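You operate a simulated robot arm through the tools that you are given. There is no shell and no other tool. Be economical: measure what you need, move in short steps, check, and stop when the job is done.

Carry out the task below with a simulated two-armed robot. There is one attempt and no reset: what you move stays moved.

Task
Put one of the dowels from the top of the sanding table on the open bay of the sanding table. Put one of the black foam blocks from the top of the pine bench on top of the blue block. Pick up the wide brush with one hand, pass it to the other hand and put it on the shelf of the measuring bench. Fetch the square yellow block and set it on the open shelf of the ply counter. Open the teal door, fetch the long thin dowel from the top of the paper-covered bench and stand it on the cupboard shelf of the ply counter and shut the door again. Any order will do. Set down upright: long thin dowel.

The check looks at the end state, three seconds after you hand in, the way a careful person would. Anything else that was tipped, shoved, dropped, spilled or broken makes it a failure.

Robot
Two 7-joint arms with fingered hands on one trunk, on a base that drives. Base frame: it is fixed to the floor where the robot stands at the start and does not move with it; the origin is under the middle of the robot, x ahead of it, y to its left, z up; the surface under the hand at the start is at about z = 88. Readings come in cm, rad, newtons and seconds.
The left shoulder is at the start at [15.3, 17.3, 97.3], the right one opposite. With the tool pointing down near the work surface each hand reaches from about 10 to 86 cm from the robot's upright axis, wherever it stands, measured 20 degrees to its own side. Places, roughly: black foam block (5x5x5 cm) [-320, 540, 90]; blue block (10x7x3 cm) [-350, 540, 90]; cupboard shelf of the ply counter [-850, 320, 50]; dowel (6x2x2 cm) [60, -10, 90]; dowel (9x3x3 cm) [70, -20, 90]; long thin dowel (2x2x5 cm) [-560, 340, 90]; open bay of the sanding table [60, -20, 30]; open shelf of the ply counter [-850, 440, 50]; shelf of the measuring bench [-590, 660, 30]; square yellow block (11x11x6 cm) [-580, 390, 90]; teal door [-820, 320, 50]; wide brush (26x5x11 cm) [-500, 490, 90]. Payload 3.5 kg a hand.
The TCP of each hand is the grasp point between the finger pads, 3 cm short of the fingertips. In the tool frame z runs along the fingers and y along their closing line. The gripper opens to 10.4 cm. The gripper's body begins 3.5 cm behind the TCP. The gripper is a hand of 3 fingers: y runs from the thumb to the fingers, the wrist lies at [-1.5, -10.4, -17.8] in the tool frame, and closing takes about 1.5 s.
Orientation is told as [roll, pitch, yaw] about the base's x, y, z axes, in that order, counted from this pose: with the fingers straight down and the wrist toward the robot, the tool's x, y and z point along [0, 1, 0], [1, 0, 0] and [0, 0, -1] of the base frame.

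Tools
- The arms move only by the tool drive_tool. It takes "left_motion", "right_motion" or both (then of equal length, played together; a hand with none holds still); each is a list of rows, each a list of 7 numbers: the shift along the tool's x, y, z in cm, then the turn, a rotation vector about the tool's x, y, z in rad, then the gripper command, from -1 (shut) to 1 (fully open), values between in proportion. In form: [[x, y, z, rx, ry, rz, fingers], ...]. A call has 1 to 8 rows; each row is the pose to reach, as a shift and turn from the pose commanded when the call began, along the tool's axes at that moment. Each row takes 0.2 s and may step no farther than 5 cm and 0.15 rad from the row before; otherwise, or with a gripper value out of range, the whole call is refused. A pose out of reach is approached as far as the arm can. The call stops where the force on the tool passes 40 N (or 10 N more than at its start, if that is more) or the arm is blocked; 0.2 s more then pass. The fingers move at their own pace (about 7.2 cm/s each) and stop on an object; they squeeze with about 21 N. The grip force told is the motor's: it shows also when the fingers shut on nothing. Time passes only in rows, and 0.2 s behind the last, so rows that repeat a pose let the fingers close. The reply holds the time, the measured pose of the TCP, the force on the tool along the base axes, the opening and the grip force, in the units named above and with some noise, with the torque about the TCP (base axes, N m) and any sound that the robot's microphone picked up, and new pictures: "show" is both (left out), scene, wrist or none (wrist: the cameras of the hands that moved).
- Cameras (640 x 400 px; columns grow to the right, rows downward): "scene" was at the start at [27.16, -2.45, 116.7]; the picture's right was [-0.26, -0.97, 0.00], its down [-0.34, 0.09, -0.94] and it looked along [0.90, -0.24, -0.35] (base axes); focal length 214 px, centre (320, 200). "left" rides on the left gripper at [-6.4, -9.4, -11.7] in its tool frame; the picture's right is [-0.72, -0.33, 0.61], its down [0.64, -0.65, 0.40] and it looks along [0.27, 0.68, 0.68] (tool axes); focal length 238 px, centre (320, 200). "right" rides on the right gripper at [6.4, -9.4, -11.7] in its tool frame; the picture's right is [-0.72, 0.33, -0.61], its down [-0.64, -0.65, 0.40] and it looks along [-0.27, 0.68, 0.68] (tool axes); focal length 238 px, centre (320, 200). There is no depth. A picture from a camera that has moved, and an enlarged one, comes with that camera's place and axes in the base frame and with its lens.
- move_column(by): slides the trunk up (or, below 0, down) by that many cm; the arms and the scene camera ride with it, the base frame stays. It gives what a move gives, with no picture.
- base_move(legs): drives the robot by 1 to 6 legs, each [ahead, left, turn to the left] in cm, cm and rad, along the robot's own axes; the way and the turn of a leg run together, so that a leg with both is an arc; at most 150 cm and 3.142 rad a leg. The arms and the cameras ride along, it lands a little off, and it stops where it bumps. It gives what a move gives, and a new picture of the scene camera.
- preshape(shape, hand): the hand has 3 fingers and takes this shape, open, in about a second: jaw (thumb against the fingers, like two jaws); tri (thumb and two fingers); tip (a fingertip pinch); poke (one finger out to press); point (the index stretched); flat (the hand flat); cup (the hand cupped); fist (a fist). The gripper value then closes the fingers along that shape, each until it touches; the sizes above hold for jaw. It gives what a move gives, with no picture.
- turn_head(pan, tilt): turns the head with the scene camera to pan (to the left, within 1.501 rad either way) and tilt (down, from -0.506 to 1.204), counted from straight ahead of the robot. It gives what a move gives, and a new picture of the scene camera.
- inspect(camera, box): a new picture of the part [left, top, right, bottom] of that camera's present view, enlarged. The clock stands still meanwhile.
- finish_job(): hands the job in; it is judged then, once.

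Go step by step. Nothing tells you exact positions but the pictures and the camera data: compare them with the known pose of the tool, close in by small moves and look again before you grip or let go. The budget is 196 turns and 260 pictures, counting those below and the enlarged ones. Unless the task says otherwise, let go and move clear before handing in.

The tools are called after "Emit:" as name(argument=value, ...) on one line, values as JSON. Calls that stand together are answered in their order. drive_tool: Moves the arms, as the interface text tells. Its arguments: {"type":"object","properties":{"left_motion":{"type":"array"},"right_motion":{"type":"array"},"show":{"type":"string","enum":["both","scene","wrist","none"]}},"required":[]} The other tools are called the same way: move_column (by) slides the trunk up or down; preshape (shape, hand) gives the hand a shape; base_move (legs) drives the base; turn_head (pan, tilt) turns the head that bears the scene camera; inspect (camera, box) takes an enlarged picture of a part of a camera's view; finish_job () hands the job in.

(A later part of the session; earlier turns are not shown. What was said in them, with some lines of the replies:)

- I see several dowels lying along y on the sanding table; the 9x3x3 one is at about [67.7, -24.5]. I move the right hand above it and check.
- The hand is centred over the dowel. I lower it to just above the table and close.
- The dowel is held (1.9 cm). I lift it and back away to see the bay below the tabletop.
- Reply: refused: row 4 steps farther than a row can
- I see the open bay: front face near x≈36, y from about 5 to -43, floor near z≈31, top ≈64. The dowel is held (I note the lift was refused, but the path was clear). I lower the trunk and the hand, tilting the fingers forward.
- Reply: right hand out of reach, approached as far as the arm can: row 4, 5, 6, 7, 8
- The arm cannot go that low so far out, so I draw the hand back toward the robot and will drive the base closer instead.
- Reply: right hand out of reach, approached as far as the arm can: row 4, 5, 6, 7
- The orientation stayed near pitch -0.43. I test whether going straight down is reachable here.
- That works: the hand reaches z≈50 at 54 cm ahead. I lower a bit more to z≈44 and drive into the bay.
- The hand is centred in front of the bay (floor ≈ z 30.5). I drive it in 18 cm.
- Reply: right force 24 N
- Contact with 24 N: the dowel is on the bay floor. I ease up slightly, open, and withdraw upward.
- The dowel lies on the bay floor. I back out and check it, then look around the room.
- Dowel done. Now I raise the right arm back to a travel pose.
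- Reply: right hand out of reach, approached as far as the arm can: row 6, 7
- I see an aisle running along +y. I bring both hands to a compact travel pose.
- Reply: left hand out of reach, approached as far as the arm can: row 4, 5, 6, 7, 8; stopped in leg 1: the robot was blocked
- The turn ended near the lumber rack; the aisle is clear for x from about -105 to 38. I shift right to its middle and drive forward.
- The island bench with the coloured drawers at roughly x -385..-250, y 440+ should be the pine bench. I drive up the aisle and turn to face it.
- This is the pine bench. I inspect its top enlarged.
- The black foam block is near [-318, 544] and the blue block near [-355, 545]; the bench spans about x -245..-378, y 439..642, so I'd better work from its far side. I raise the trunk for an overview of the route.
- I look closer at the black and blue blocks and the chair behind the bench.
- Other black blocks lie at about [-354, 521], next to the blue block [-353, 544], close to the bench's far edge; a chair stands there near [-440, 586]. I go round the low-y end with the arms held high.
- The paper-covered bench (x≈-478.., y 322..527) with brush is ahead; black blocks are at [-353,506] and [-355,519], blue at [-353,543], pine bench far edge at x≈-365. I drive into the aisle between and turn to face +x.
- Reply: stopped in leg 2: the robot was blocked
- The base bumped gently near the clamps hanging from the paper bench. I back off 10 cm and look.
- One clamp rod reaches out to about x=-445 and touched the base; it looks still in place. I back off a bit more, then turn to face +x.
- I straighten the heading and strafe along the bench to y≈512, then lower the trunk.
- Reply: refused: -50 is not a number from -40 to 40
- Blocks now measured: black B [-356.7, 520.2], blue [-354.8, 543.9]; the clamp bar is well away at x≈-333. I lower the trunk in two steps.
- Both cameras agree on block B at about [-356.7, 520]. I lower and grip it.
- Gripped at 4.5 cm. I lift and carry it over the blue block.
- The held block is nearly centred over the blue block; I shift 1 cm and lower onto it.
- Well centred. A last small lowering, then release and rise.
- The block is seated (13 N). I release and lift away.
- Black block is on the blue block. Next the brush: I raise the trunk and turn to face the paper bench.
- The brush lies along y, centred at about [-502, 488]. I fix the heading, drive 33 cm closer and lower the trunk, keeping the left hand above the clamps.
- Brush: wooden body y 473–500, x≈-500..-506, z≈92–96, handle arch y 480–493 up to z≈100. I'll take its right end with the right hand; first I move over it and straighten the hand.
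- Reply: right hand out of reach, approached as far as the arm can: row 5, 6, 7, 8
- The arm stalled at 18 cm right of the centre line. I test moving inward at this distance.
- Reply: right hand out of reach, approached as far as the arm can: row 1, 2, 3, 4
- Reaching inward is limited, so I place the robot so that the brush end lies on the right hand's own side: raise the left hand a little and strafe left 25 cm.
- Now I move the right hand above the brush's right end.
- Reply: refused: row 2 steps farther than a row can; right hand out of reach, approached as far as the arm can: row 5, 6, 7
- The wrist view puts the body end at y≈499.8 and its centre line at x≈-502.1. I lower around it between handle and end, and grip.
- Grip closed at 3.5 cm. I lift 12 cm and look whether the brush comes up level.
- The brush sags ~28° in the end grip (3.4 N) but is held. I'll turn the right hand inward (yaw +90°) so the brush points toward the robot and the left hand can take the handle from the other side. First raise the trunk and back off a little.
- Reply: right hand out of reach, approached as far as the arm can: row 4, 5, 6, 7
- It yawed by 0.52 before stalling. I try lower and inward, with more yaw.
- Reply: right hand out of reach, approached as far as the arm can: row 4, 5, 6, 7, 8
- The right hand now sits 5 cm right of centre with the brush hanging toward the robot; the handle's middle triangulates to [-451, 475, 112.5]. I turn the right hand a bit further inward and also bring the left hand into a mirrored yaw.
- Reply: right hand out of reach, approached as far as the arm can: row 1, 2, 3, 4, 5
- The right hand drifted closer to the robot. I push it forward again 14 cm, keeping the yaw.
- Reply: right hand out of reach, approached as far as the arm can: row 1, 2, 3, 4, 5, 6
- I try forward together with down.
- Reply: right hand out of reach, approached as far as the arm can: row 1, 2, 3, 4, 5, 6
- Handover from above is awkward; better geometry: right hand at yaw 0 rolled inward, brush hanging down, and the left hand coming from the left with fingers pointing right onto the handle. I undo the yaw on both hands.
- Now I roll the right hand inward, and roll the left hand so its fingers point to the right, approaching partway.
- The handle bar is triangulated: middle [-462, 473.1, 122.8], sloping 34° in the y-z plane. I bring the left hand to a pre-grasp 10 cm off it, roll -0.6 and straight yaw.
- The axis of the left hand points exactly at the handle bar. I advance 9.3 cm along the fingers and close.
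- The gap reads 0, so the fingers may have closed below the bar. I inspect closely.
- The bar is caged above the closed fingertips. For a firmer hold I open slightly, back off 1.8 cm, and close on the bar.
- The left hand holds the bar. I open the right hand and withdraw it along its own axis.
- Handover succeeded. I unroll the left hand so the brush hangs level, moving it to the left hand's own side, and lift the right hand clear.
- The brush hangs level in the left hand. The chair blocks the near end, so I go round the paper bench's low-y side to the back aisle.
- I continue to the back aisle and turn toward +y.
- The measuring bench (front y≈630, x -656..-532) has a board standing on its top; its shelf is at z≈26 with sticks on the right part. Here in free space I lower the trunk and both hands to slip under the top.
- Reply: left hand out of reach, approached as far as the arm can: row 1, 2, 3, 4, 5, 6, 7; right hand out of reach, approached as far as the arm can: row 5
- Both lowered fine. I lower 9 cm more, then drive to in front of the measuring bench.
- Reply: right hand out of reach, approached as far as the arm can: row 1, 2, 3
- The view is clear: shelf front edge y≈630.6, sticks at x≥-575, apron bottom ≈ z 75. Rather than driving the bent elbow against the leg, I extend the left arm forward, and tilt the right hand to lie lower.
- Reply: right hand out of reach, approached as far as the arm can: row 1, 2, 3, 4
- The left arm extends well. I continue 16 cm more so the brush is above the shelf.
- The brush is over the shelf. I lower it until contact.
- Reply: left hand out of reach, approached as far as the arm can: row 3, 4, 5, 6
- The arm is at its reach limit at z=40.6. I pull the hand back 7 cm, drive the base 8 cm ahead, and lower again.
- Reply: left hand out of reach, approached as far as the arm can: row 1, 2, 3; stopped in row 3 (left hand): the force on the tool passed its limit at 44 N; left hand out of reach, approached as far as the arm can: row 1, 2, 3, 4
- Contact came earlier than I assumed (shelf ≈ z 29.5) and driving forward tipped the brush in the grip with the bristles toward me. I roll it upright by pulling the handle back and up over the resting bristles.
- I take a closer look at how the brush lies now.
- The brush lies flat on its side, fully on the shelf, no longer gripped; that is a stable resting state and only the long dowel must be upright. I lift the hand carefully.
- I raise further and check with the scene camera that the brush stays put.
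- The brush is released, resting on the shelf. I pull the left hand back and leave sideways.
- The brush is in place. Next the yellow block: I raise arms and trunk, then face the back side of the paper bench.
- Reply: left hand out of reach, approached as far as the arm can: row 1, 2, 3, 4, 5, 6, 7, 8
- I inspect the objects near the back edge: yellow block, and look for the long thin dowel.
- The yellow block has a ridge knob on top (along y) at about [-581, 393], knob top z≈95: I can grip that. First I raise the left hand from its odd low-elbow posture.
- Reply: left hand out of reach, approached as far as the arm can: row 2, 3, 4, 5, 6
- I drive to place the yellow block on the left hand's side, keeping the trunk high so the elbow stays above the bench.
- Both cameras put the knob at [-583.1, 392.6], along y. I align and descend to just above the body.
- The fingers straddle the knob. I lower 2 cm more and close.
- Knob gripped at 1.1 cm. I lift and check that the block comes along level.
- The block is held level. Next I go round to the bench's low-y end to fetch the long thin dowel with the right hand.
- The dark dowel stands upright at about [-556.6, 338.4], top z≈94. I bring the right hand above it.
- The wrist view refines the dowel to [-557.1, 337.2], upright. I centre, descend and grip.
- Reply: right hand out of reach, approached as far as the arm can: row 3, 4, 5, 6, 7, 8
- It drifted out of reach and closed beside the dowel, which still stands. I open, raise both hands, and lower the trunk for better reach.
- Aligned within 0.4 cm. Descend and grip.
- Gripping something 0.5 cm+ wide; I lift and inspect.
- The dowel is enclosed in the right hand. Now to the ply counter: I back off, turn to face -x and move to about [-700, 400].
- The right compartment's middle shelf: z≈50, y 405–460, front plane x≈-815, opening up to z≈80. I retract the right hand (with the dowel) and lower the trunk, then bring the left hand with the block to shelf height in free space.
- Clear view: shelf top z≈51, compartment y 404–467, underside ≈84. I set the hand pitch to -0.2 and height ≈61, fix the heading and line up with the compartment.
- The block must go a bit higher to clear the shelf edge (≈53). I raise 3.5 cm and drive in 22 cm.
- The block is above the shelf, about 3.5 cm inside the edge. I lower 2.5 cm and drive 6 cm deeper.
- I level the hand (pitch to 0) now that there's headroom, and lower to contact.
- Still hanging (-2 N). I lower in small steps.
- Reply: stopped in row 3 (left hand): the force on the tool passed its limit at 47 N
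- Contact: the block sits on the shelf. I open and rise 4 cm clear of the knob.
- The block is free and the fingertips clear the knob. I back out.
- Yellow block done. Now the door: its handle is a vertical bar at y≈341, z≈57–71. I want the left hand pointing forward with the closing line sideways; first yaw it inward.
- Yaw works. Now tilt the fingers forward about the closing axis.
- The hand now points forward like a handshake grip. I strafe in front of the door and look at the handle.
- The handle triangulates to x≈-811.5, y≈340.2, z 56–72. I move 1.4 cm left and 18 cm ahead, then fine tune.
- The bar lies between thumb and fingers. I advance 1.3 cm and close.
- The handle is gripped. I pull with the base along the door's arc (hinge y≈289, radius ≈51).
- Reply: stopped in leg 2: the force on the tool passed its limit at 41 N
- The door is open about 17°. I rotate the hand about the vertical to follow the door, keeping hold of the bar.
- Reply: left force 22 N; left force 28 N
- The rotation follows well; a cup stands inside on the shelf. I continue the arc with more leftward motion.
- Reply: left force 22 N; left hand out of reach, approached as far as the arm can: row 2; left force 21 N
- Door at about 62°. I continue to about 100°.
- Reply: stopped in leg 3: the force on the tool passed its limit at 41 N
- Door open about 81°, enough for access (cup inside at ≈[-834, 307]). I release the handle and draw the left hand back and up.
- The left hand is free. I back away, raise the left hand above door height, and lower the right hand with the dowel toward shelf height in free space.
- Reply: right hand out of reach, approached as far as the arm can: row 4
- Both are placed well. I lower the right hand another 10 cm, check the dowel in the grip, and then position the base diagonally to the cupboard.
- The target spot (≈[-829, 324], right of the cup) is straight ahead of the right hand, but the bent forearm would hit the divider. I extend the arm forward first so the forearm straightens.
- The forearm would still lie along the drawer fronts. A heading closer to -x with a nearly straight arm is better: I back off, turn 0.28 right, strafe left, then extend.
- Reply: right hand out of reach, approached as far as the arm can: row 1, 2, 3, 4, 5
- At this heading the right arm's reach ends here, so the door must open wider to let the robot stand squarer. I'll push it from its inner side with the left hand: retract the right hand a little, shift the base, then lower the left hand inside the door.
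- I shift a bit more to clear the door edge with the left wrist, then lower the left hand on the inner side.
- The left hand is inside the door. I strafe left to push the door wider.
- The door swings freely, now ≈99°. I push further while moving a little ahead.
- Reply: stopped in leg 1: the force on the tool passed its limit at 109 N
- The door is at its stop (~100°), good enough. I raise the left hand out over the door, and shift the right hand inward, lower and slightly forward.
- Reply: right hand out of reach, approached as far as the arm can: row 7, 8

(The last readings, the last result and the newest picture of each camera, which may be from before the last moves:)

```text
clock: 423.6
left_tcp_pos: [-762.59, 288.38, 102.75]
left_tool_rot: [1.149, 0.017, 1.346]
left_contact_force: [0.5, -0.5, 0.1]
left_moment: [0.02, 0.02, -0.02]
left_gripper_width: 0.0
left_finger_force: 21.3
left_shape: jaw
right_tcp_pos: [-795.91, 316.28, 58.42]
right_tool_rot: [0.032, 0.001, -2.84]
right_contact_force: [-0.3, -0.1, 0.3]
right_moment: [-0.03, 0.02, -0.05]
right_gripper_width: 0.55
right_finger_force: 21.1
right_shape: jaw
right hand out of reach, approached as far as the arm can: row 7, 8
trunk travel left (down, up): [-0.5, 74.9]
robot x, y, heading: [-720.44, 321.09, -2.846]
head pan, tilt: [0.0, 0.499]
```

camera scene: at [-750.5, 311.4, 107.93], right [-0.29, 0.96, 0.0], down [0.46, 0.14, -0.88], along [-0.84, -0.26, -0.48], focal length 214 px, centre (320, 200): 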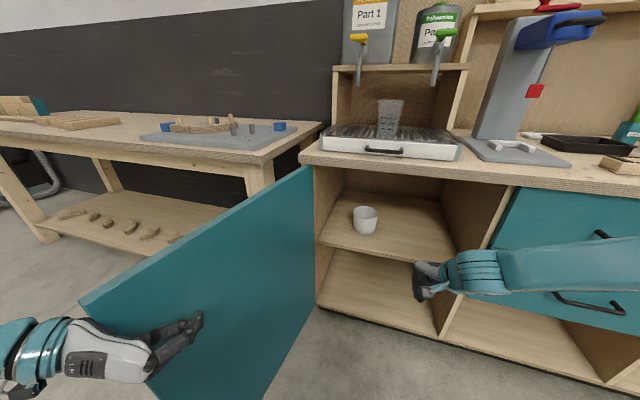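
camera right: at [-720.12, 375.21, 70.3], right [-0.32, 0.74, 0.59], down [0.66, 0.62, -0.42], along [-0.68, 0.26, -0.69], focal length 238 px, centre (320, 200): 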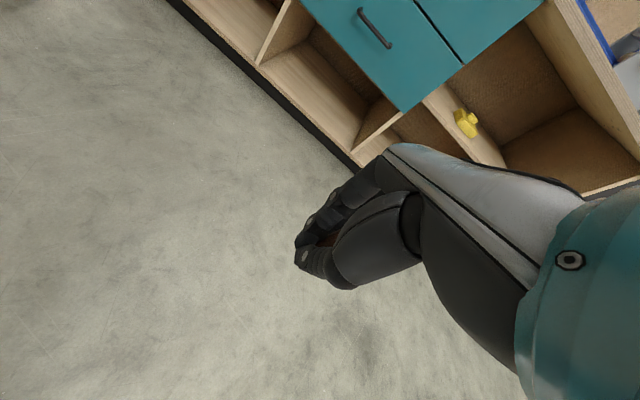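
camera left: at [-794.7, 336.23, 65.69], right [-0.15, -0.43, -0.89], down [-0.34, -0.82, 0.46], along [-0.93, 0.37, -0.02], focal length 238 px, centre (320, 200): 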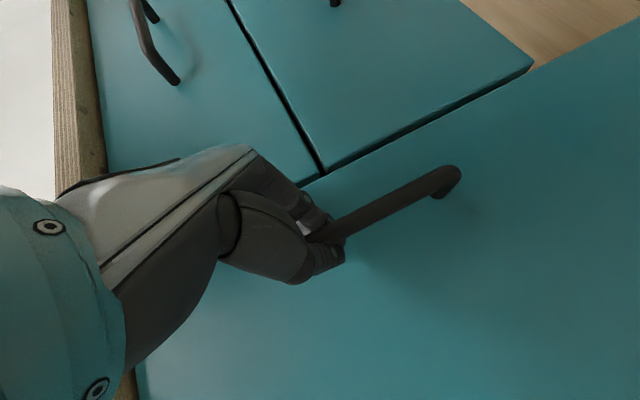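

Now I square up the heading, strafe left and drive partly in.

Emit:
base_move(legs=[[0, 0, -0.29], [0, 11, 0], [14, 0, 0]])

```text
clock: 426.7
left_tcp_pos: [-784.1, 290.4, 102.61]
left_tool_rot: [1.151, 0.016, 1.059]
left_contact_force: [-0.8, -0.4, 0.1]
left_moment: [0.0, -0.01, 0.01]
left_gripper_width: 0.0
left_finger_force: 20.6
left_shape: jaw
right_tcp_pos: [-808.16, 326.7, 58.18]
right_tool_rot: [0.031, 0.001, -3.129]
right_contact_force: [-0.3, 0.1, -0.6]
right_moment: [0.03, -0.01, 0.0]
right_gripper_width: 0.51
right_finger_force: 21.1
right_shape: jaw
trunk travel left (down, up): [-0.5, 74.9]
robot x, y, heading: [-734.47, 309.29, -3.136]
head pan, tilt: [0.0, 0.499]
camera scene: at [-766.04, 309.07, 107.9], right [-0.01, 1.0, 0.0], down [0.48, 0.0, -0.88], along [-0.88, -0.01, -0.48], focal length 214 px, centre (320, 200)
```

scene: 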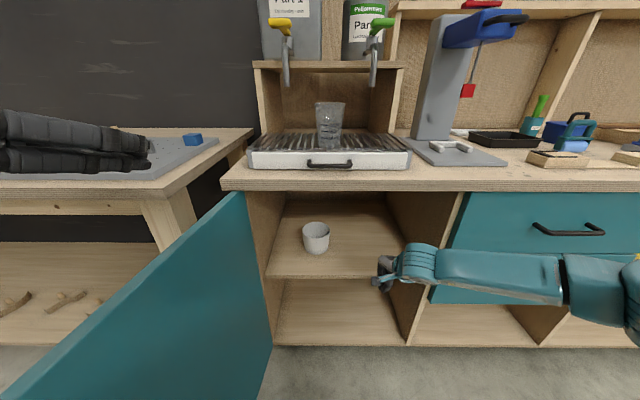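

Clear path. I drive the remaining 14 cm.

Emit:
base_move(legs=[[14, 0, 0]])

Emit:
drive_tool(right_motion=[[0, 0, 0, 0, 0, 0, -1]], show="wrist")

```text
clock: 428.1
left_tcp_pos: [-798.31, 290.06, 102.49]
left_tool_rot: [1.15, 0.014, 1.062]
left_contact_force: [0.7, 0.8, 0.9]
left_moment: [-0.04, 0.04, -0.03]
left_gripper_width: 0.0
left_finger_force: 21.4
left_shape: jaw
right_tcp_pos: [-822.25, 326.39, 58.26]
right_tool_rot: [0.034, 0.002, -3.125]
right_contact_force: [0.2, 0.3, 0.0]
right_moment: [0.0, 0.0, 0.0]
right_gripper_width: 0.51
right_finger_force: 20.4
right_shape: jaw
trunk travel left (down, up): [-0.5, 74.9]
robot x, y, heading: [-748.17, 309.37, -3.128]
head pan, tilt: [0.0, 0.499]
camera scene: at [-780.09, 308.81, 107.9], right [-0.01, 1.0, 0.0], down [0.48, 0.01, -0.88], along [-0.88, -0.01, -0.48], focal length 214 px, centre (320, 200)
```

scene: 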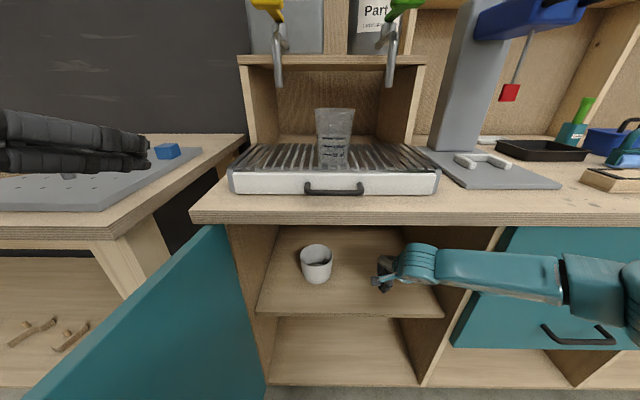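

```text
clock: 428.5
left_tcp_pos: [-798.15, 289.98, 102.49]
left_tool_rot: [1.149, 0.017, 1.063]
left_contact_force: [-0.8, 0.4, 0.8]
left_moment: [0.0, 0.01, 0.01]
left_gripper_width: 0.0
left_finger_force: 20.7
left_shape: jaw
right_tcp_pos: [-822.13, 326.33, 58.26]
right_tool_rot: [0.031, 0.002, -3.126]
right_contact_force: [0.7, -0.6, 0.4]
right_moment: [-0.02, -0.02, -0.02]
right_gripper_width: 0.49
right_finger_force: 21.4
right_shape: jaw
trunk travel left (down, up): [-0.5, 74.9]
robot x, y, heading: [-748.21, 309.19, -3.128]
head pan, tilt: [0.0, 0.499]
camera right: at [-812.72, 320.47, 70.11], right [-0.34, 0.73, 0.59], down [0.64, 0.64, -0.42], along [-0.69, 0.24, -0.69], focal length 238 px, centre (320, 200)
```

right: 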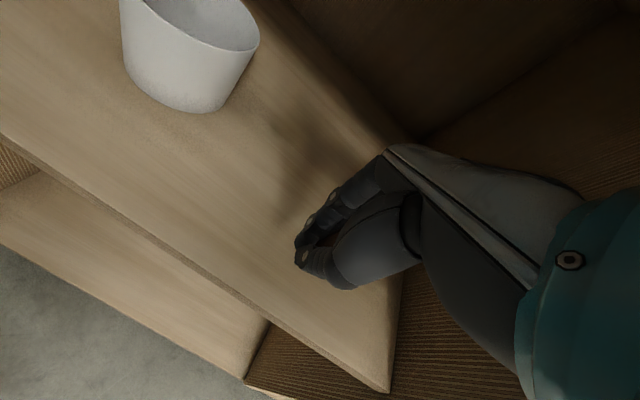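

The dowel would stand only 2.6 cm inside the shelf edge (x≈-819.5); I extend the arm 4 cm more.

Emit:
drive_tool(right_motion=[[0, 1.5, 0, 0, 0, 0, -1], [0, 3, 0, 0, 0, 0, -1], [0, 4.3, 0, 0, 0, 0, -1]], show="none")

Emit:
inspect(camera="scene", box=[340, 210, 640, 340])

```text
clock: 429.3
left_tcp_pos: [-798.12, 290.21, 102.54]
left_tool_rot: [1.15, 0.016, 1.063]
left_contact_force: [1.1, 0.7, 0.9]
left_moment: [0.01, 0.0, -0.02]
left_gripper_width: 0.01
left_finger_force: 21.3
left_shape: jaw
right_tcp_pos: [-824.27, 327.97, 59.15]
right_tool_rot: [0.031, -0.001, -3.124]
right_contact_force: [-0.2, 0.6, -0.2]
right_moment: [0.03, 0.01, 0.02]
right_gripper_width: 0.54
right_finger_force: 21.1
right_shape: jaw
right hand out of reach, approached as far as the arm can: row 1, 2, 3
trunk travel left (down, up): [-0.5, 74.9]
robot x, y, heading: [-748.55, 309.54, -3.132]
head pan, tilt: [0.0, 0.499]
```

```text
2.13 times, centred on (490, 275) of scene
camera zoom: at [-780.06, 308.81, 107.91], right [-0.01, 1.0, 0.0], down [0.48, 0.01, -0.88], along [-0.88, -0.01, -0.48], focal length 458 px, centre (-43, 40)
```

zoom: 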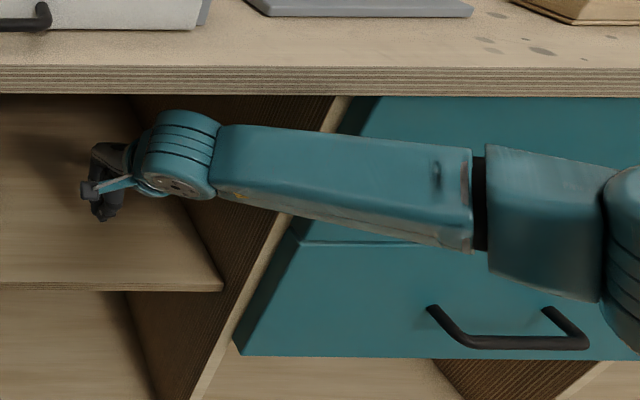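

I drive 2.5 cm more and then lower gently.

Emit:
base_move(legs=[[2.5, 0, 0]])

Emit:
drive_tool(right_motion=[[0, -0.3, 2, 0, 0, 0, -1], [0, -0.5, 4, 0, 0, 0, -1]], show="wrist")

```text
clock: 430.1
left_tcp_pos: [-800.63, 290.12, 102.67]
left_tool_rot: [1.148, 0.016, 1.064]
left_contact_force: [-0.8, 1.0, 0.7]
left_moment: [0.01, 0.01, 0.04]
left_gripper_width: 0.01
left_finger_force: 21.2
left_shape: jaw
right_tcp_pos: [-826.87, 327.96, 59.1]
right_tool_rot: [0.031, 0.003, -3.125]
right_contact_force: [-0.3, -0.1, -1.3]
right_moment: [-0.03, 0.0, -0.02]
right_gripper_width: 0.51
right_finger_force: 21.0
right_shape: jaw
trunk travel left (down, up): [-0.5, 74.9]
robot x, y, heading: [-750.81, 308.92, -3.131]
head pan, tilt: [0.0, 0.499]
camera scene: at [-782.6, 308.8, 107.9], right [-0.01, 1.0, 0.0], down [0.48, 0.01, -0.88], along [-0.88, -0.01, -0.48], focal length 214 px, centre (320, 200)
```

scene: 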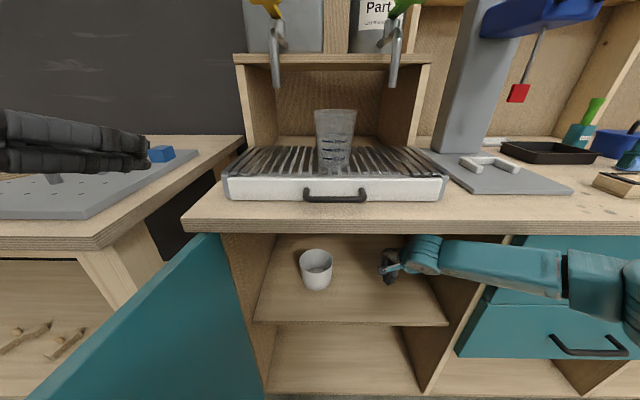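

```text
clock: 430.7
left_tcp_pos: [-800.68, 290.18, 102.65]
left_tool_rot: [1.151, 0.016, 1.063]
left_contact_force: [0.1, 0.7, 0.1]
left_moment: [-0.02, 0.0, 0.0]
left_gripper_width: 0.01
left_finger_force: 20.8
left_shape: jaw
right_tcp_pos: [-825.4, 329.16, 55.72]
right_tool_rot: [0.033, 0.0, -3.126]
right_contact_force: [0.0, 0.3, -0.7]
right_moment: [0.0, -0.02, 0.05]
right_gripper_width: 0.52
right_finger_force: 21.1
right_shape: jaw
right hand out of reach, approached as far as the arm can: row 1, 2
trunk travel left (down, up): [-0.5, 74.9]
robot x, y, heading: [-750.53, 309.44, -3.134]
head pan, tilt: [0.0, 0.499]
camera right: at [-815.89, 323.04, 67.49], right [-0.34, 0.73, 0.59], down [0.64, 0.64, -0.42], along [-0.69, 0.24, -0.69], focal length 238 px, centre (320, 200)
```

right: 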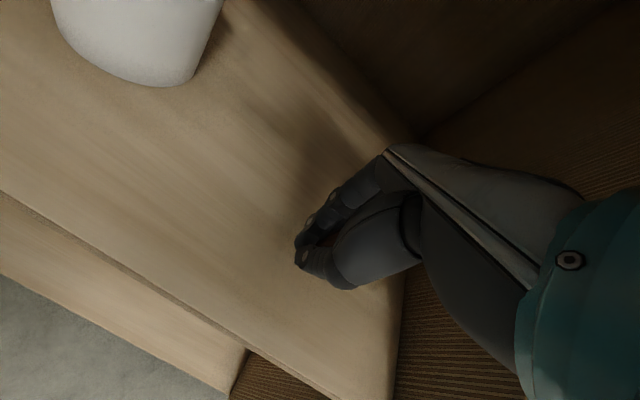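

I lower in small steps, watching the force.

Emit:
drive_tool(right_motion=[[0, -0.4, 0.6, 0, 0, 0, -1], [0, -0.8, 1.2, 0, 0, 0, -1], [0, -0.8, 1.2, 0, 0, 0, -1]], show="none")

```text
clock: 431.5
left_tcp_pos: [-800.56, 290.13, 102.61]
left_tool_rot: [1.15, 0.02, 1.063]
left_contact_force: [0.3, -0.7, 0.0]
left_moment: [0.0, 0.0, -0.02]
left_gripper_width: 0.01
left_finger_force: 20.8
left_shape: jaw
right_tcp_pos: [-824.36, 328.79, 54.61]
right_tool_rot: [0.031, 0.0, -3.126]
right_contact_force: [0.0, 0.7, 0.6]
right_moment: [0.02, 0.01, 0.0]
right_gripper_width: 0.51
right_finger_force: 20.4
right_shape: jaw
trunk travel left (down, up): [-0.5, 74.9]
robot x, y, heading: [-751.14, 309.51, -3.13]
head pan, tilt: [0.0, 0.499]
```

Emit:
drive_tool(right_motion=[[0, -0.1, 0.5, 0, 0, 0, -1], [0, -0.2, 1, 0, 0, 0, -1], [0, -0.2, 1, 0, 0, 0, -1]], show="none")

```text
clock: 432.3
left_tcp_pos: [-800.63, 290.15, 102.52]
left_tool_rot: [1.149, 0.019, 1.063]
left_contact_force: [-0.4, -0.4, 0.5]
left_moment: [-0.01, 0.01, -0.04]
left_gripper_width: 0.01
left_finger_force: 20.6
left_shape: jaw
right_tcp_pos: [-823.88, 329.01, 53.9]
right_tool_rot: [0.031, 0.001, -3.126]
right_contact_force: [0.2, 0.0, 0.5]
right_moment: [-0.02, 0.04, 0.03]
right_gripper_width: 0.53
right_finger_force: 20.9
right_shape: jaw
right hand out of reach, approached as far as the arm can: row 2, 3
trunk travel left (down, up): [-0.5, 74.9]
robot x, y, heading: [-750.92, 309.58, -3.131]
head pan, tilt: [0.0, 0.499]
```

At the reach limit again: I pull back 1.5 cm while lowering 1 cm.

Emit:
drive_tool(right_motion=[[0, -0.6, 0.4, 0, 0, 0, -1], [0, -1.1, 0.8, 0, 0, 0, -1], [0, -1.5, 1.2, 0, 0, 0, -1], [0, -1.5, 1.2, 0, 0, 0, -1]], show="none")

```text
clock: 433.3
left_tcp_pos: [-800.74, 290.2, 102.67]
left_tool_rot: [1.15, 0.018, 1.064]
left_contact_force: [-0.4, 0.3, 0.2]
left_moment: [0.0, -0.01, -0.01]
left_gripper_width: 0.01
left_finger_force: 20.6
left_shape: jaw
right_tcp_pos: [-822.42, 329.08, 52.56]
right_tool_rot: [0.031, 0.0, -3.126]
right_contact_force: [-0.3, 0.3, -0.4]
right_moment: [0.02, 0.0, 0.01]
right_gripper_width: 0.52
right_finger_force: 20.6
right_shape: jaw
trunk travel left (down, up): [-0.5, 74.9]
robot x, y, heading: [-750.68, 309.32, -3.131]
head pan, tilt: [0.0, 0.499]
```

Not yet touching. I drive 2 cm ahead to regain depth, then lower in fine steps.

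Emit:
base_move(legs=[[2.2, 0, 0]])

Emit:
drive_tool(right_motion=[[0, -0.1, 0.3, 0, 0, 0, -1], [0, -0.2, 0.6, 0, 0, 0, -1], [0, -0.2, 0.6, 0, 0, 0, -1]], show="wrist")

```text
clock: 434.1
left_tcp_pos: [-802.91, 290.08, 102.54]
left_tool_rot: [1.149, 0.016, 1.062]
left_contact_force: [-0.3, -0.9, -0.2]
left_moment: [0.01, 0.0, -0.02]
left_gripper_width: 0.0
left_finger_force: 20.8
left_shape: jaw
right_tcp_pos: [-824.71, 329.04, 52.7]
right_tool_rot: [0.033, 0.001, -3.126]
right_contact_force: [-0.1, -0.3, 0.5]
right_moment: [-0.04, -0.01, 0.0]
right_gripper_width: 0.51
right_finger_force: 21.3
right_shape: jaw
trunk travel left (down, up): [-0.5, 74.9]
robot x, y, heading: [-752.74, 308.96, -3.13]
head pan, tilt: [0.0, 0.499]
camera scene: at [-784.84, 308.76, 107.9], right [-0.01, 1.0, 0.0], down [0.48, 0.01, -0.88], along [-0.88, -0.01, -0.48], focal length 214 px, centre (320, 200)
```

scene: 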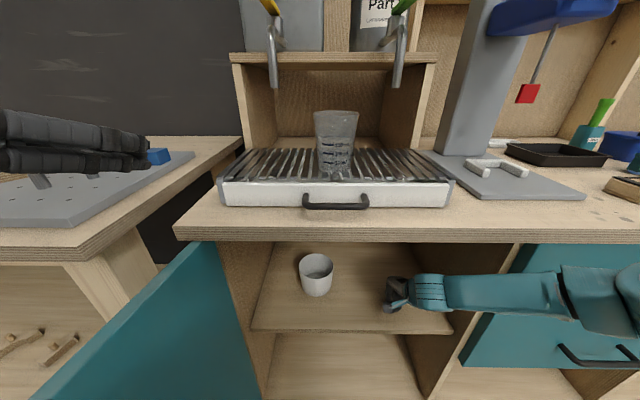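

```text
clock: 434.9
left_tcp_pos: [-802.76, 289.96, 102.54]
left_tool_rot: [1.149, 0.017, 1.064]
left_contact_force: [0.1, -0.8, -0.1]
left_moment: [-0.01, 0.01, 0.02]
left_gripper_width: 0.0
left_finger_force: 21.1
left_shape: jaw
right_tcp_pos: [-824.7, 329.04, 52.07]
right_tool_rot: [0.032, 0.0, -3.125]
right_contact_force: [-0.5, 0.2, 2.4]
right_moment: [0.01, 0.04, 0.0]
right_gripper_width: 0.53
right_finger_force: 21.1
right_shape: jaw
trunk travel left (down, up): [-0.5, 74.9]
robot x, y, heading: [-753.18, 309.52, -3.13]
head pan, tilt: [0.0, 0.499]
camera right: at [-815.07, 323.11, 63.94], right [-0.34, 0.73, 0.59], down [0.64, 0.64, -0.42], along [-0.69, 0.24, -0.69], focal length 238 px, centre (320, 200)
```

right: 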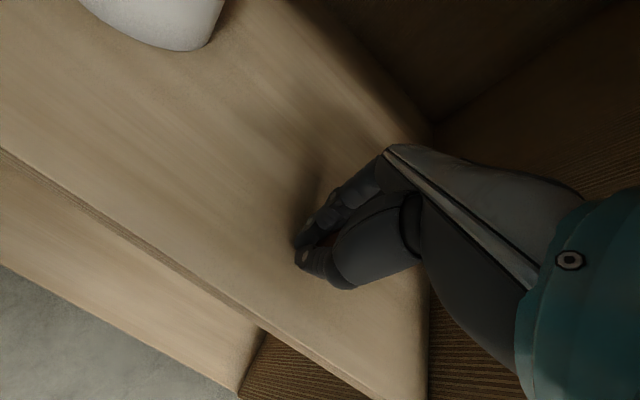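

First contact (2.4 N): the dowel's foot is on the shelf. I press 0.15 cm and open gently.

Emit:
drive_tool(right_motion=[[0, 0, 0.15, 0, 0, 0, -1], [0, 0, 0.15, 0, 0, 0, -0.85], [0, 0, 0.15, 0, 0, 0, -0.7], [0, 0, 0.15, 0, 0, 0, -0.5], [0, 0, 0.15, 0, 0, 0, -0.3], [0, 0, 0.15, 0, 0, 0, -0.1], [0, 0, 0.15, 0, 0, 0, 0.1], [0, 0, 0.15, 0, 0, 0, 0.2]], show="wrist")

```text
clock: 436.7
left_tcp_pos: [-802.89, 290.01, 102.46]
left_tool_rot: [1.149, 0.018, 1.063]
left_contact_force: [-0.7, -0.8, 0.3]
left_moment: [0.0, 0.01, -0.03]
left_gripper_width: 0.0
left_finger_force: 20.9
left_shape: jaw
right_tcp_pos: [-824.56, 329.02, 51.98]
right_tool_rot: [0.032, 0.001, -3.126]
right_contact_force: [-0.1, -0.2, 0.1]
right_moment: [-0.01, 0.01, -0.01]
right_gripper_width: 6.2
right_finger_force: 0.0
right_shape: jaw
trunk travel left (down, up): [-0.5, 74.9]
robot x, y, heading: [-753.14, 309.0, -3.125]
head pan, tilt: [0.0, 0.499]
camera right: at [-814.98, 323.15, 63.77], right [-0.34, 0.73, 0.59], down [0.64, 0.64, -0.42], along [-0.69, 0.24, -0.69], focal length 238 px, centre (320, 200)
```

right: 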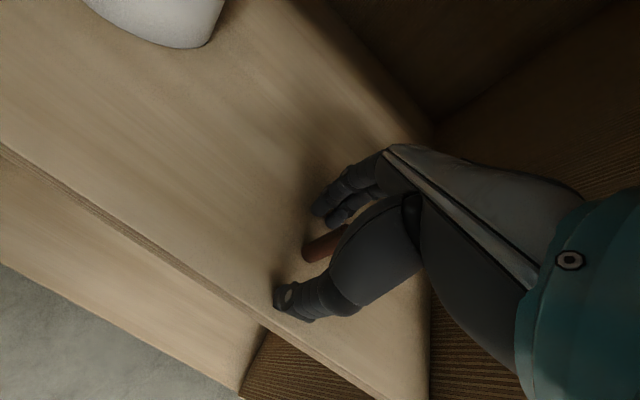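

The dowel stands between the open fingers. I raise the hand straight up in small steps.

Emit:
drive_tool(right_motion=[[0, 0, -1.2, 0, 0, 0, 0.2], [0, 0, -2.5, 0, 0, 0, 0.2], [0, 0, -4, 0, 0, 0, 0.2], [0, 0, -5.5, 0, 0, 0, 0.2], [0, 0, -6.6, 0, 0, 0, 0.2]], show="wrist")

```text
clock: 437.9
left_tcp_pos: [-802.88, 290.13, 102.5]
left_tool_rot: [1.149, 0.018, 1.063]
left_contact_force: [1.0, 0.6, 0.0]
left_moment: [-0.02, 0.01, -0.01]
left_gripper_width: 0.01
left_finger_force: 20.7
left_shape: jaw
right_tcp_pos: [-824.6, 329.17, 58.54]
right_tool_rot: [0.033, 0.0, -3.128]
right_contact_force: [0.8, 0.2, 0.2]
right_moment: [0.02, 0.0, 0.01]
right_gripper_width: 6.2
right_finger_force: 0.1
right_shape: jaw
trunk travel left (down, up): [-0.5, 74.9]
robot x, y, heading: [-753.56, 309.16, -3.128]
head pan, tilt: [0.0, 0.499]
camera right: at [-815.03, 323.28, 70.28], right [-0.34, 0.73, 0.59], down [0.64, 0.64, -0.42], along [-0.69, 0.24, -0.69], focal length 238 px, centre (320, 200)
```

right: 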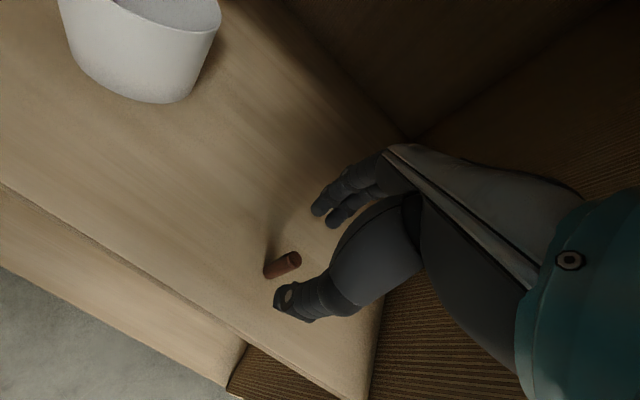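

The dowel stands upright. I raise 1 cm more and back straight out.

Emit:
drive_tool(right_motion=[[0, 0, -1.2, 0, 0, 0, 0.2], [0, 0, -1.2, 0, 0, 0, 0.2]], show="none")

Emit:
base_move(legs=[[-30, 0, 0], [-22, 0, 0]])

Emit:
inspect(camera="scene", box=[240, 140, 480, 300])

```text
clock: 438.5
left_tcp_pos: [-802.81, 290.1, 102.51]
left_tool_rot: [1.149, 0.016, 1.063]
left_contact_force: [0.3, 0.1, 0.3]
left_moment: [0.02, 0.03, 0.02]
left_gripper_width: 0.01
left_finger_force: 20.2
left_shape: jaw
right_tcp_pos: [-824.24, 329.23, 59.23]
right_tool_rot: [0.03, 0.009, -3.125]
right_contact_force: [-1.1, -0.5, -0.3]
right_moment: [-0.02, 0.03, 0.02]
right_gripper_width: 6.23
right_finger_force: 0.1
right_shape: jaw
trunk travel left (down, up): [-0.5, 74.9]
robot x, y, heading: [-752.98, 308.7, -3.132]
head pan, tilt: [0.0, 0.499]
```

```text
clock: 441.8
left_tcp_pos: [-750.81, 291.08, 102.69]
left_tool_rot: [1.151, 0.017, 1.055]
left_contact_force: [-0.1, 0.2, -0.4]
left_moment: [0.0, 0.01, 0.03]
left_gripper_width: 0.0
left_finger_force: 20.8
left_shape: jaw
right_tcp_pos: [-772.24, 330.26, 59.71]
right_tool_rot: [0.031, 0.001, -3.134]
right_contact_force: [-0.6, 0.7, 0.8]
right_moment: [-0.02, 0.0, 0.02]
right_gripper_width: 6.19
right_finger_force: 0.1
right_shape: jaw
trunk travel left (down, up): [-0.5, 74.9]
robot x, y, heading: [-700.9, 309.65, -3.139]
head pan, tilt: [0.0, 0.499]
camera scene: at [-732.55, 309.56, 107.92], right [0.0, 1.0, 0.0], down [0.48, 0.0, -0.88], along [-0.88, 0.0, -0.48], focal length 214 px, centre (320, 200)
```

scene: 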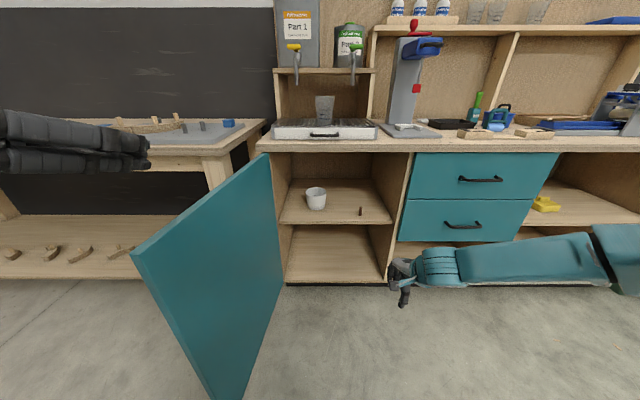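

```text
2.50 times, centred on (360, 220) of scene
camera zoom: at [-732.55, 309.56, 107.92], right [0.0, 1.0, 0.0], down [0.48, 0.0, -0.88], along [-0.88, 0.0, -0.48], focal length 536 px, centre (220, 150)
```

zoom: 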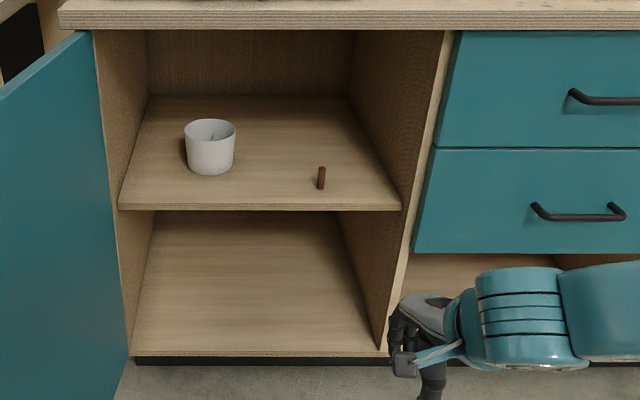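

The dowel stands upright beside the cup. Now to shut the door: I raise and retract the right hand, and strafe left so the left hand gets to the door's outer side.

Emit:
drive_tool(right_motion=[[0, -2.5, -4.2, 0, 0, 0, 0], [0, -5, -8.4, 0, 0, 0, 0], [0, -7.5, -12.6, 0, 0, 0, 0], [0, -10, -16.8, 0, 0, 0, 0], [0, -12.5, -21, 0, 0, 0, 0], [0, -15, -25.2, 0, 0, 0, 0], [0, -17.5, -29.4, 0, 0, 0, 0], [0, -20, -33.6, 0, 0, 0, 0]], show="none")

Emit:
base_move(legs=[[0, 32, 0]])

```text
clock: 443.6
left_tcp_pos: [-750.71, 291.02, 102.7]
left_tool_rot: [1.15, 0.017, 1.054]
left_contact_force: [-0.1, 0.3, 0.7]
left_moment: [0.04, 0.03, -0.01]
left_gripper_width: 0.01
left_finger_force: 20.8
left_shape: jaw
right_tcp_pos: [-752.21, 331.8, 93.42]
right_tool_rot: [0.033, 0.001, -3.133]
right_contact_force: [-0.4, 0.5, 0.1]
right_moment: [0.01, -0.01, 0.0]
right_gripper_width: 5.27
right_finger_force: 0.1
right_shape: jaw
trunk travel left (down, up): [-0.5, 74.9]
robot x, y, heading: [-700.61, 309.72, -3.137]
head pan, tilt: [0.0, 0.499]
```

```text
clock: 445.8
left_tcp_pos: [-750.61, 258.87, 102.5]
left_tool_rot: [1.151, 0.016, 1.056]
left_contact_force: [-0.6, -0.3, 0.7]
left_moment: [-0.01, -0.01, -0.01]
left_gripper_width: 0.01
left_finger_force: 20.8
left_shape: jaw
right_tcp_pos: [-752.23, 299.59, 93.33]
right_tool_rot: [0.032, -0.001, -3.133]
right_contact_force: [-0.5, 0.5, 0.4]
right_moment: [0.0, -0.02, -0.01]
right_gripper_width: 5.23
right_finger_force: 0.0
right_shape: jaw
trunk travel left (down, up): [-0.5, 74.9]
robot x, y, heading: [-700.55, 277.6, -3.139]
head pan, tilt: [0.0, 0.499]
camera scene: at [-732.42, 277.37, 107.91], right [-0.01, 1.0, 0.0], down [0.48, 0.0, -0.88], along [-0.88, -0.01, -0.48], focal length 214 px, centre (320, 200)
```

scene: 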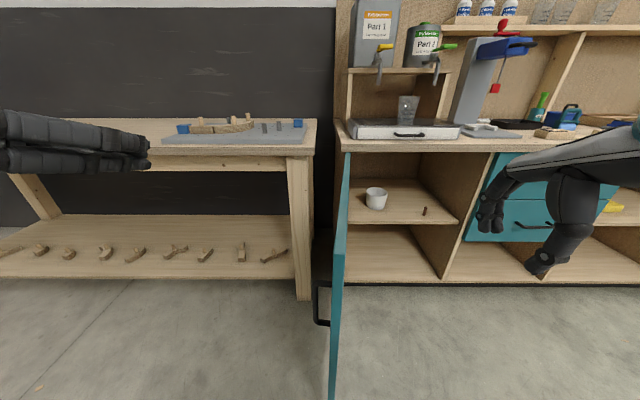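

The left hand is on the outer side. I lower it beside the door and move ahead.

Emit:
drive_tool(left_motion=[[-4.4, 0, 2, 0, 0, 0, -1], [-8.8, 0, 4, 0, 0, 0, -1], [-13.2, 0, 6, 0, 0, 0, -1], [-17.6, 0, 8, 0, 0, 0, -1], [-22, 0, 10, 0, 0, 0, -1], [-26, 0, 11.8, 0, 0, 0, -1]], show="none")

Emit:
base_move(legs=[[22, 0, 0], [0, -14, 0]])

```text
clock: 447.2
left_tcp_pos: [-750.7, 258.31, 74.09]
left_tool_rot: [1.153, 0.019, 1.055]
left_contact_force: [-0.4, -0.9, 0.4]
left_moment: [-0.03, 0.01, -0.03]
left_gripper_width: 0.01
left_finger_force: 20.6
left_shape: jaw
right_tcp_pos: [-752.22, 299.61, 93.29]
right_tool_rot: [0.031, 0.001, -3.133]
right_contact_force: [-0.3, 0.9, -0.3]
right_moment: [-0.01, 0.0, 0.0]
right_gripper_width: 5.22
right_finger_force: 0.1
right_shape: jaw
trunk travel left (down, up): [-0.5, 74.9]
robot x, y, heading: [-700.72, 277.39, -3.136]
head pan, tilt: [0.0, 0.499]
```

```text
clock: 449.8
left_tcp_pos: [-772.21, 271.87, 74.06]
left_tool_rot: [1.151, 0.017, 1.062]
left_contact_force: [0.5, 0.1, 0.1]
left_moment: [0.01, -0.01, -0.01]
left_gripper_width: 0.0
left_finger_force: 20.8
left_shape: jaw
right_tcp_pos: [-773.99, 313.1, 93.36]
right_tool_rot: [0.033, 0.001, -3.125]
right_contact_force: [0.2, 0.0, 0.5]
right_moment: [0.03, 0.01, 0.0]
right_gripper_width: 5.22
right_finger_force: 0.1
right_shape: jaw
trunk travel left (down, up): [-0.5, 74.9]
robot x, y, heading: [-722.27, 291.2, -3.13]
head pan, tilt: [0.0, 0.499]
camera scene: at [-754.02, 290.95, 107.91], right [-0.01, 1.0, 0.0], down [0.48, 0.01, -0.88], along [-0.88, -0.01, -0.48], focal length 214 px, centre (320, 200)
```

scene: 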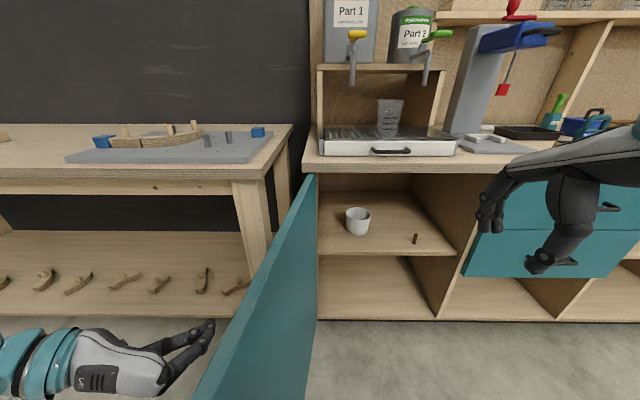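

Now I push the door closed from outside, following its arc.

Emit:
base_move(legs=[[0, -14, 0], [1, -12, 0], [5, -9, 0]])

```text
clock: 452.7
left_tcp_pos: [-778.97, 306.38, 74.0]
left_tool_rot: [1.15, 0.018, 1.062]
left_contact_force: [-0.6, -0.2, 0.1]
left_moment: [-0.03, 0.0, -0.03]
left_gripper_width: 0.01
left_finger_force: 20.8
left_shape: jaw
right_tcp_pos: [-780.65, 347.61, 93.34]
right_tool_rot: [0.032, 0.002, -3.127]
right_contact_force: [0.5, -0.7, -0.5]
right_moment: [0.0, 0.01, 0.0]
right_gripper_width: 5.25
right_finger_force: 0.0
right_shape: jaw
trunk travel left (down, up): [-0.5, 74.9]
robot x, y, heading: [-728.64, 325.72, -3.129]
head pan, tilt: [0.0, 0.499]
camera scene: at [-760.67, 325.51, 107.91], right [-0.01, 1.0, 0.0], down [0.48, 0.01, -0.88], along [-0.88, -0.01, -0.48], focal length 214 px, centre (320, 200)
```

scene: 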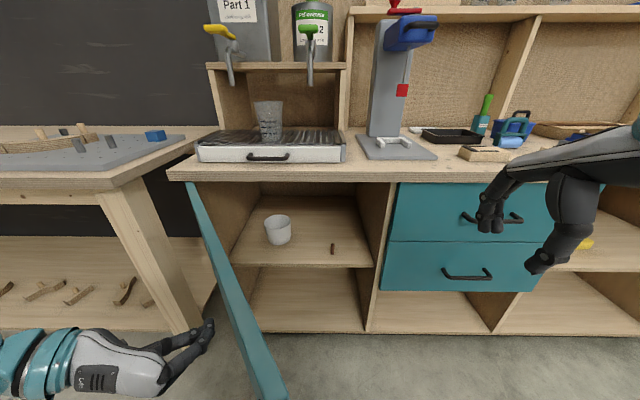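

Emit:
base_move(legs=[[4, -10, 0], [9, -8, 0], [7, -4, 0]])

```text
clock: 455.4
left_tcp_pos: [-799.52, 328.68, 74.04]
left_tool_rot: [1.149, 0.017, 1.053]
left_contact_force: [0.5, 0.7, -0.4]
left_moment: [0.01, 0.0, 0.0]
left_gripper_width: 0.0
left_finger_force: 20.9
left_shape: jaw
right_tcp_pos: [-800.93, 369.87, 93.37]
right_tool_rot: [0.031, 0.001, -3.135]
right_contact_force: [0.1, 0.4, -0.4]
right_moment: [-0.01, 0.0, -0.02]
right_gripper_width: 5.24
right_finger_force: 0.1
right_shape: jaw
trunk travel left (down, up): [-0.5, 74.9]
robot x, y, heading: [-749.8, 347.66, -3.137]
head pan, tilt: [0.0, 0.499]
camera scene: at [-781.13, 347.56, 107.9], right [0.0, 1.0, 0.0], down [0.48, 0.0, -0.88], along [-0.88, 0.0, -0.48], focal length 214 px, centre (320, 200)
```

scene: 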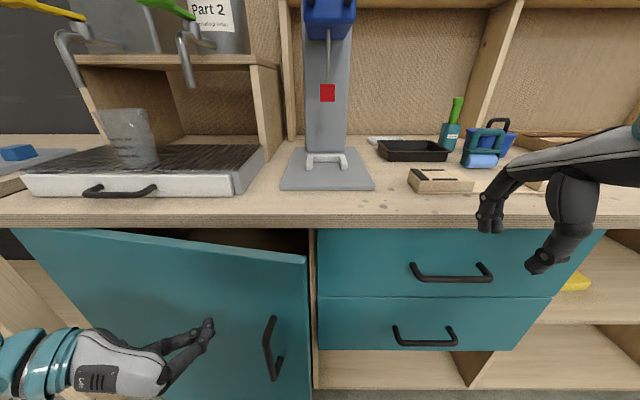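

Nearly shut. I retract the right hand a bit, then push straight ahead with the left knuckles.

Emit:
drive_tool(right_motion=[[0, -2, -3, 0, 0, 0, 0], [0, -4, -6, 0, 0, 0, 0], [0, -7, -9, 0, 0, 0, 0]], show="none")

Emit:
base_move(legs=[[8, 0, 0], [4, 0, 0], [3, 0, 0]])

```text
clock: 456.2
left_tcp_pos: [-799.48, 328.64, 74.06]
left_tool_rot: [1.15, 0.019, 1.053]
left_contact_force: [-0.2, 0.2, -0.1]
left_moment: [-0.01, -0.01, -0.01]
left_gripper_width: 0.02
left_finger_force: 21.0
left_shape: jaw
right_tcp_pos: [-793.69, 370.08, 102.43]
right_tool_rot: [0.03, 0.0, -3.134]
right_contact_force: [-0.3, -0.2, -0.6]
right_moment: [0.02, 0.0, 0.01]
right_gripper_width: 5.23
right_finger_force: 0.0
right_shape: jaw
trunk travel left (down, up): [-0.5, 74.9]
robot x, y, heading: [-749.46, 347.9, -3.137]
head pan, tilt: [0.0, 0.499]
```

```text
clock: 458.1
left_tcp_pos: [-811.34, 329.15, 73.77]
left_tool_rot: [1.132, -0.002, 1.024]
left_contact_force: [9.0, -2.1, 1.7]
left_moment: [0.03, 0.07, -0.07]
left_gripper_width: 0.01
left_finger_force: 20.8
left_shape: jaw
right_tcp_pos: [-806.73, 369.99, 102.55]
right_tool_rot: [0.032, 0.0, -3.134]
right_contact_force: [0.5, 0.3, 0.5]
right_moment: [-0.02, -0.03, -0.01]
right_gripper_width: 5.24
right_finger_force: 0.0
right_shape: jaw
trunk travel left (down, up): [-0.5, 74.9]
robot x, y, heading: [-762.42, 347.43, -3.138]
head pan, tilt: [0.0, 0.499]
stopped in leg 3: the force on the tool passed its limit at 56 N (the readings are from after the stop); the commanded pose is now the measured one
camera scene: at [-794.12, 347.48, 107.94], right [0.0, 1.0, 0.0], down [0.48, 0.0, -0.88], along [-0.88, 0.0, -0.48], focal length 214 px, centre (320, 200)
```

scene: 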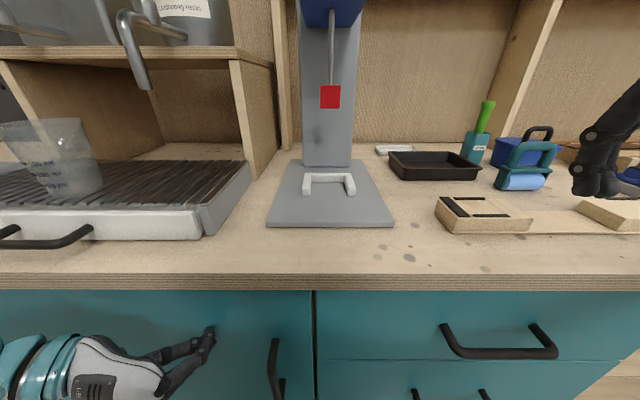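

The door is shut (firm contact). I back away and check.

Emit:
base_move(legs=[[-60, 0, 0]])

Emit:
inspect(camera="scene", box=[120, 120, 480, 320])

```text
clock: 461.4
left_tcp_pos: [-752.51, 329.35, 73.68]
left_tool_rot: [1.133, 0.0, 1.022]
left_contact_force: [0.0, 0.0, -0.6]
left_moment: [0.02, 0.0, -0.01]
left_gripper_width: 0.0
left_finger_force: 21.3
left_shape: jaw
right_tcp_pos: [-747.67, 370.29, 102.46]
right_tool_rot: [0.032, -0.001, -3.14]
right_contact_force: [-0.4, -0.3, -0.2]
right_moment: [-0.03, 0.01, 0.03]
right_gripper_width: 5.23
right_finger_force: 0.1
right_shape: jaw
trunk travel left (down, up): [-0.5, 74.9]
robot x, y, heading: [-703.35, 347.61, 3.138]
head pan, tilt: [0.0, 0.499]
camera scene: at [-735.06, 347.74, 107.91], right [0.0, 1.0, 0.0], down [0.48, 0.0, -0.88], along [-0.88, 0.0, -0.48], focal length 214 px, centre (320, 200)
```

scene: 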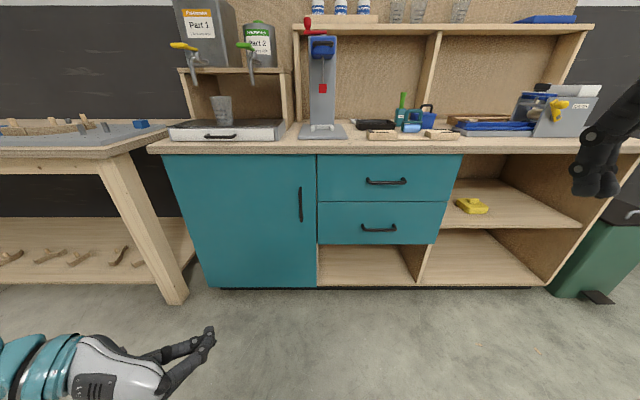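

```text
1.78 times, centred on (300, 220) of scene
camera zoom: at [-735.06, 347.74, 107.91], right [0.0, 1.0, 0.0], down [0.48, 0.0, -0.88], along [-0.88, 0.0, -0.48], focal length 381 px, centre (356, 164)
```

zoom: 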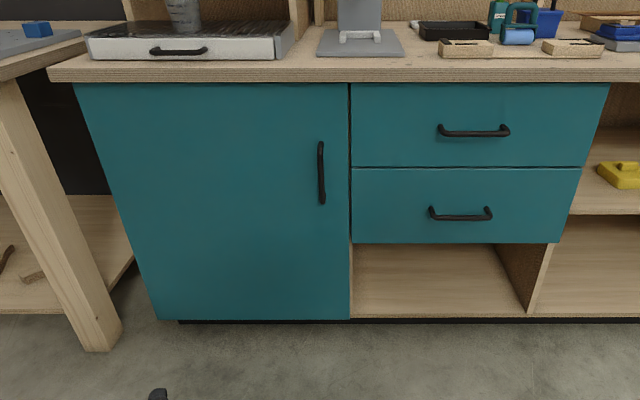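

The door is shut flush, and the yellow block sits on the open shelf. All five jobs are done, both hands are empty and clear, so I hand in.

Emit:
finish_job()

```text
The job is handed in.
```

I've handed the job in with all five parts done. I checked each one by camera, but I couldn't see the long thin dowel again once the door was shut.

- **Dowel:** it lies on the open bay of the sanding table.
- **Black foam block:** it sits centred on the blue block.
- **Wide brush:** picked up with the right hand, passed to the left and put on the measuring bench shelf. It tipped while I was setting it down, so it lies on its side.
- **Square yellow block:** it is on the open shelf of the ply counter.
- **Long thin dowel:** it stood upright on the cupboard shelf, beside a cup already there, when I last saw it. I then pushed the teal door shut, with a firm contact (about 56 N) at the end.

On the way, the base bumped a clamp rod on the paper-covered bench; the clamp looked unmoved afterwards. The left hand also hit the teal door hard (109 N) when I pushed it to its stop, but it still shut flush.
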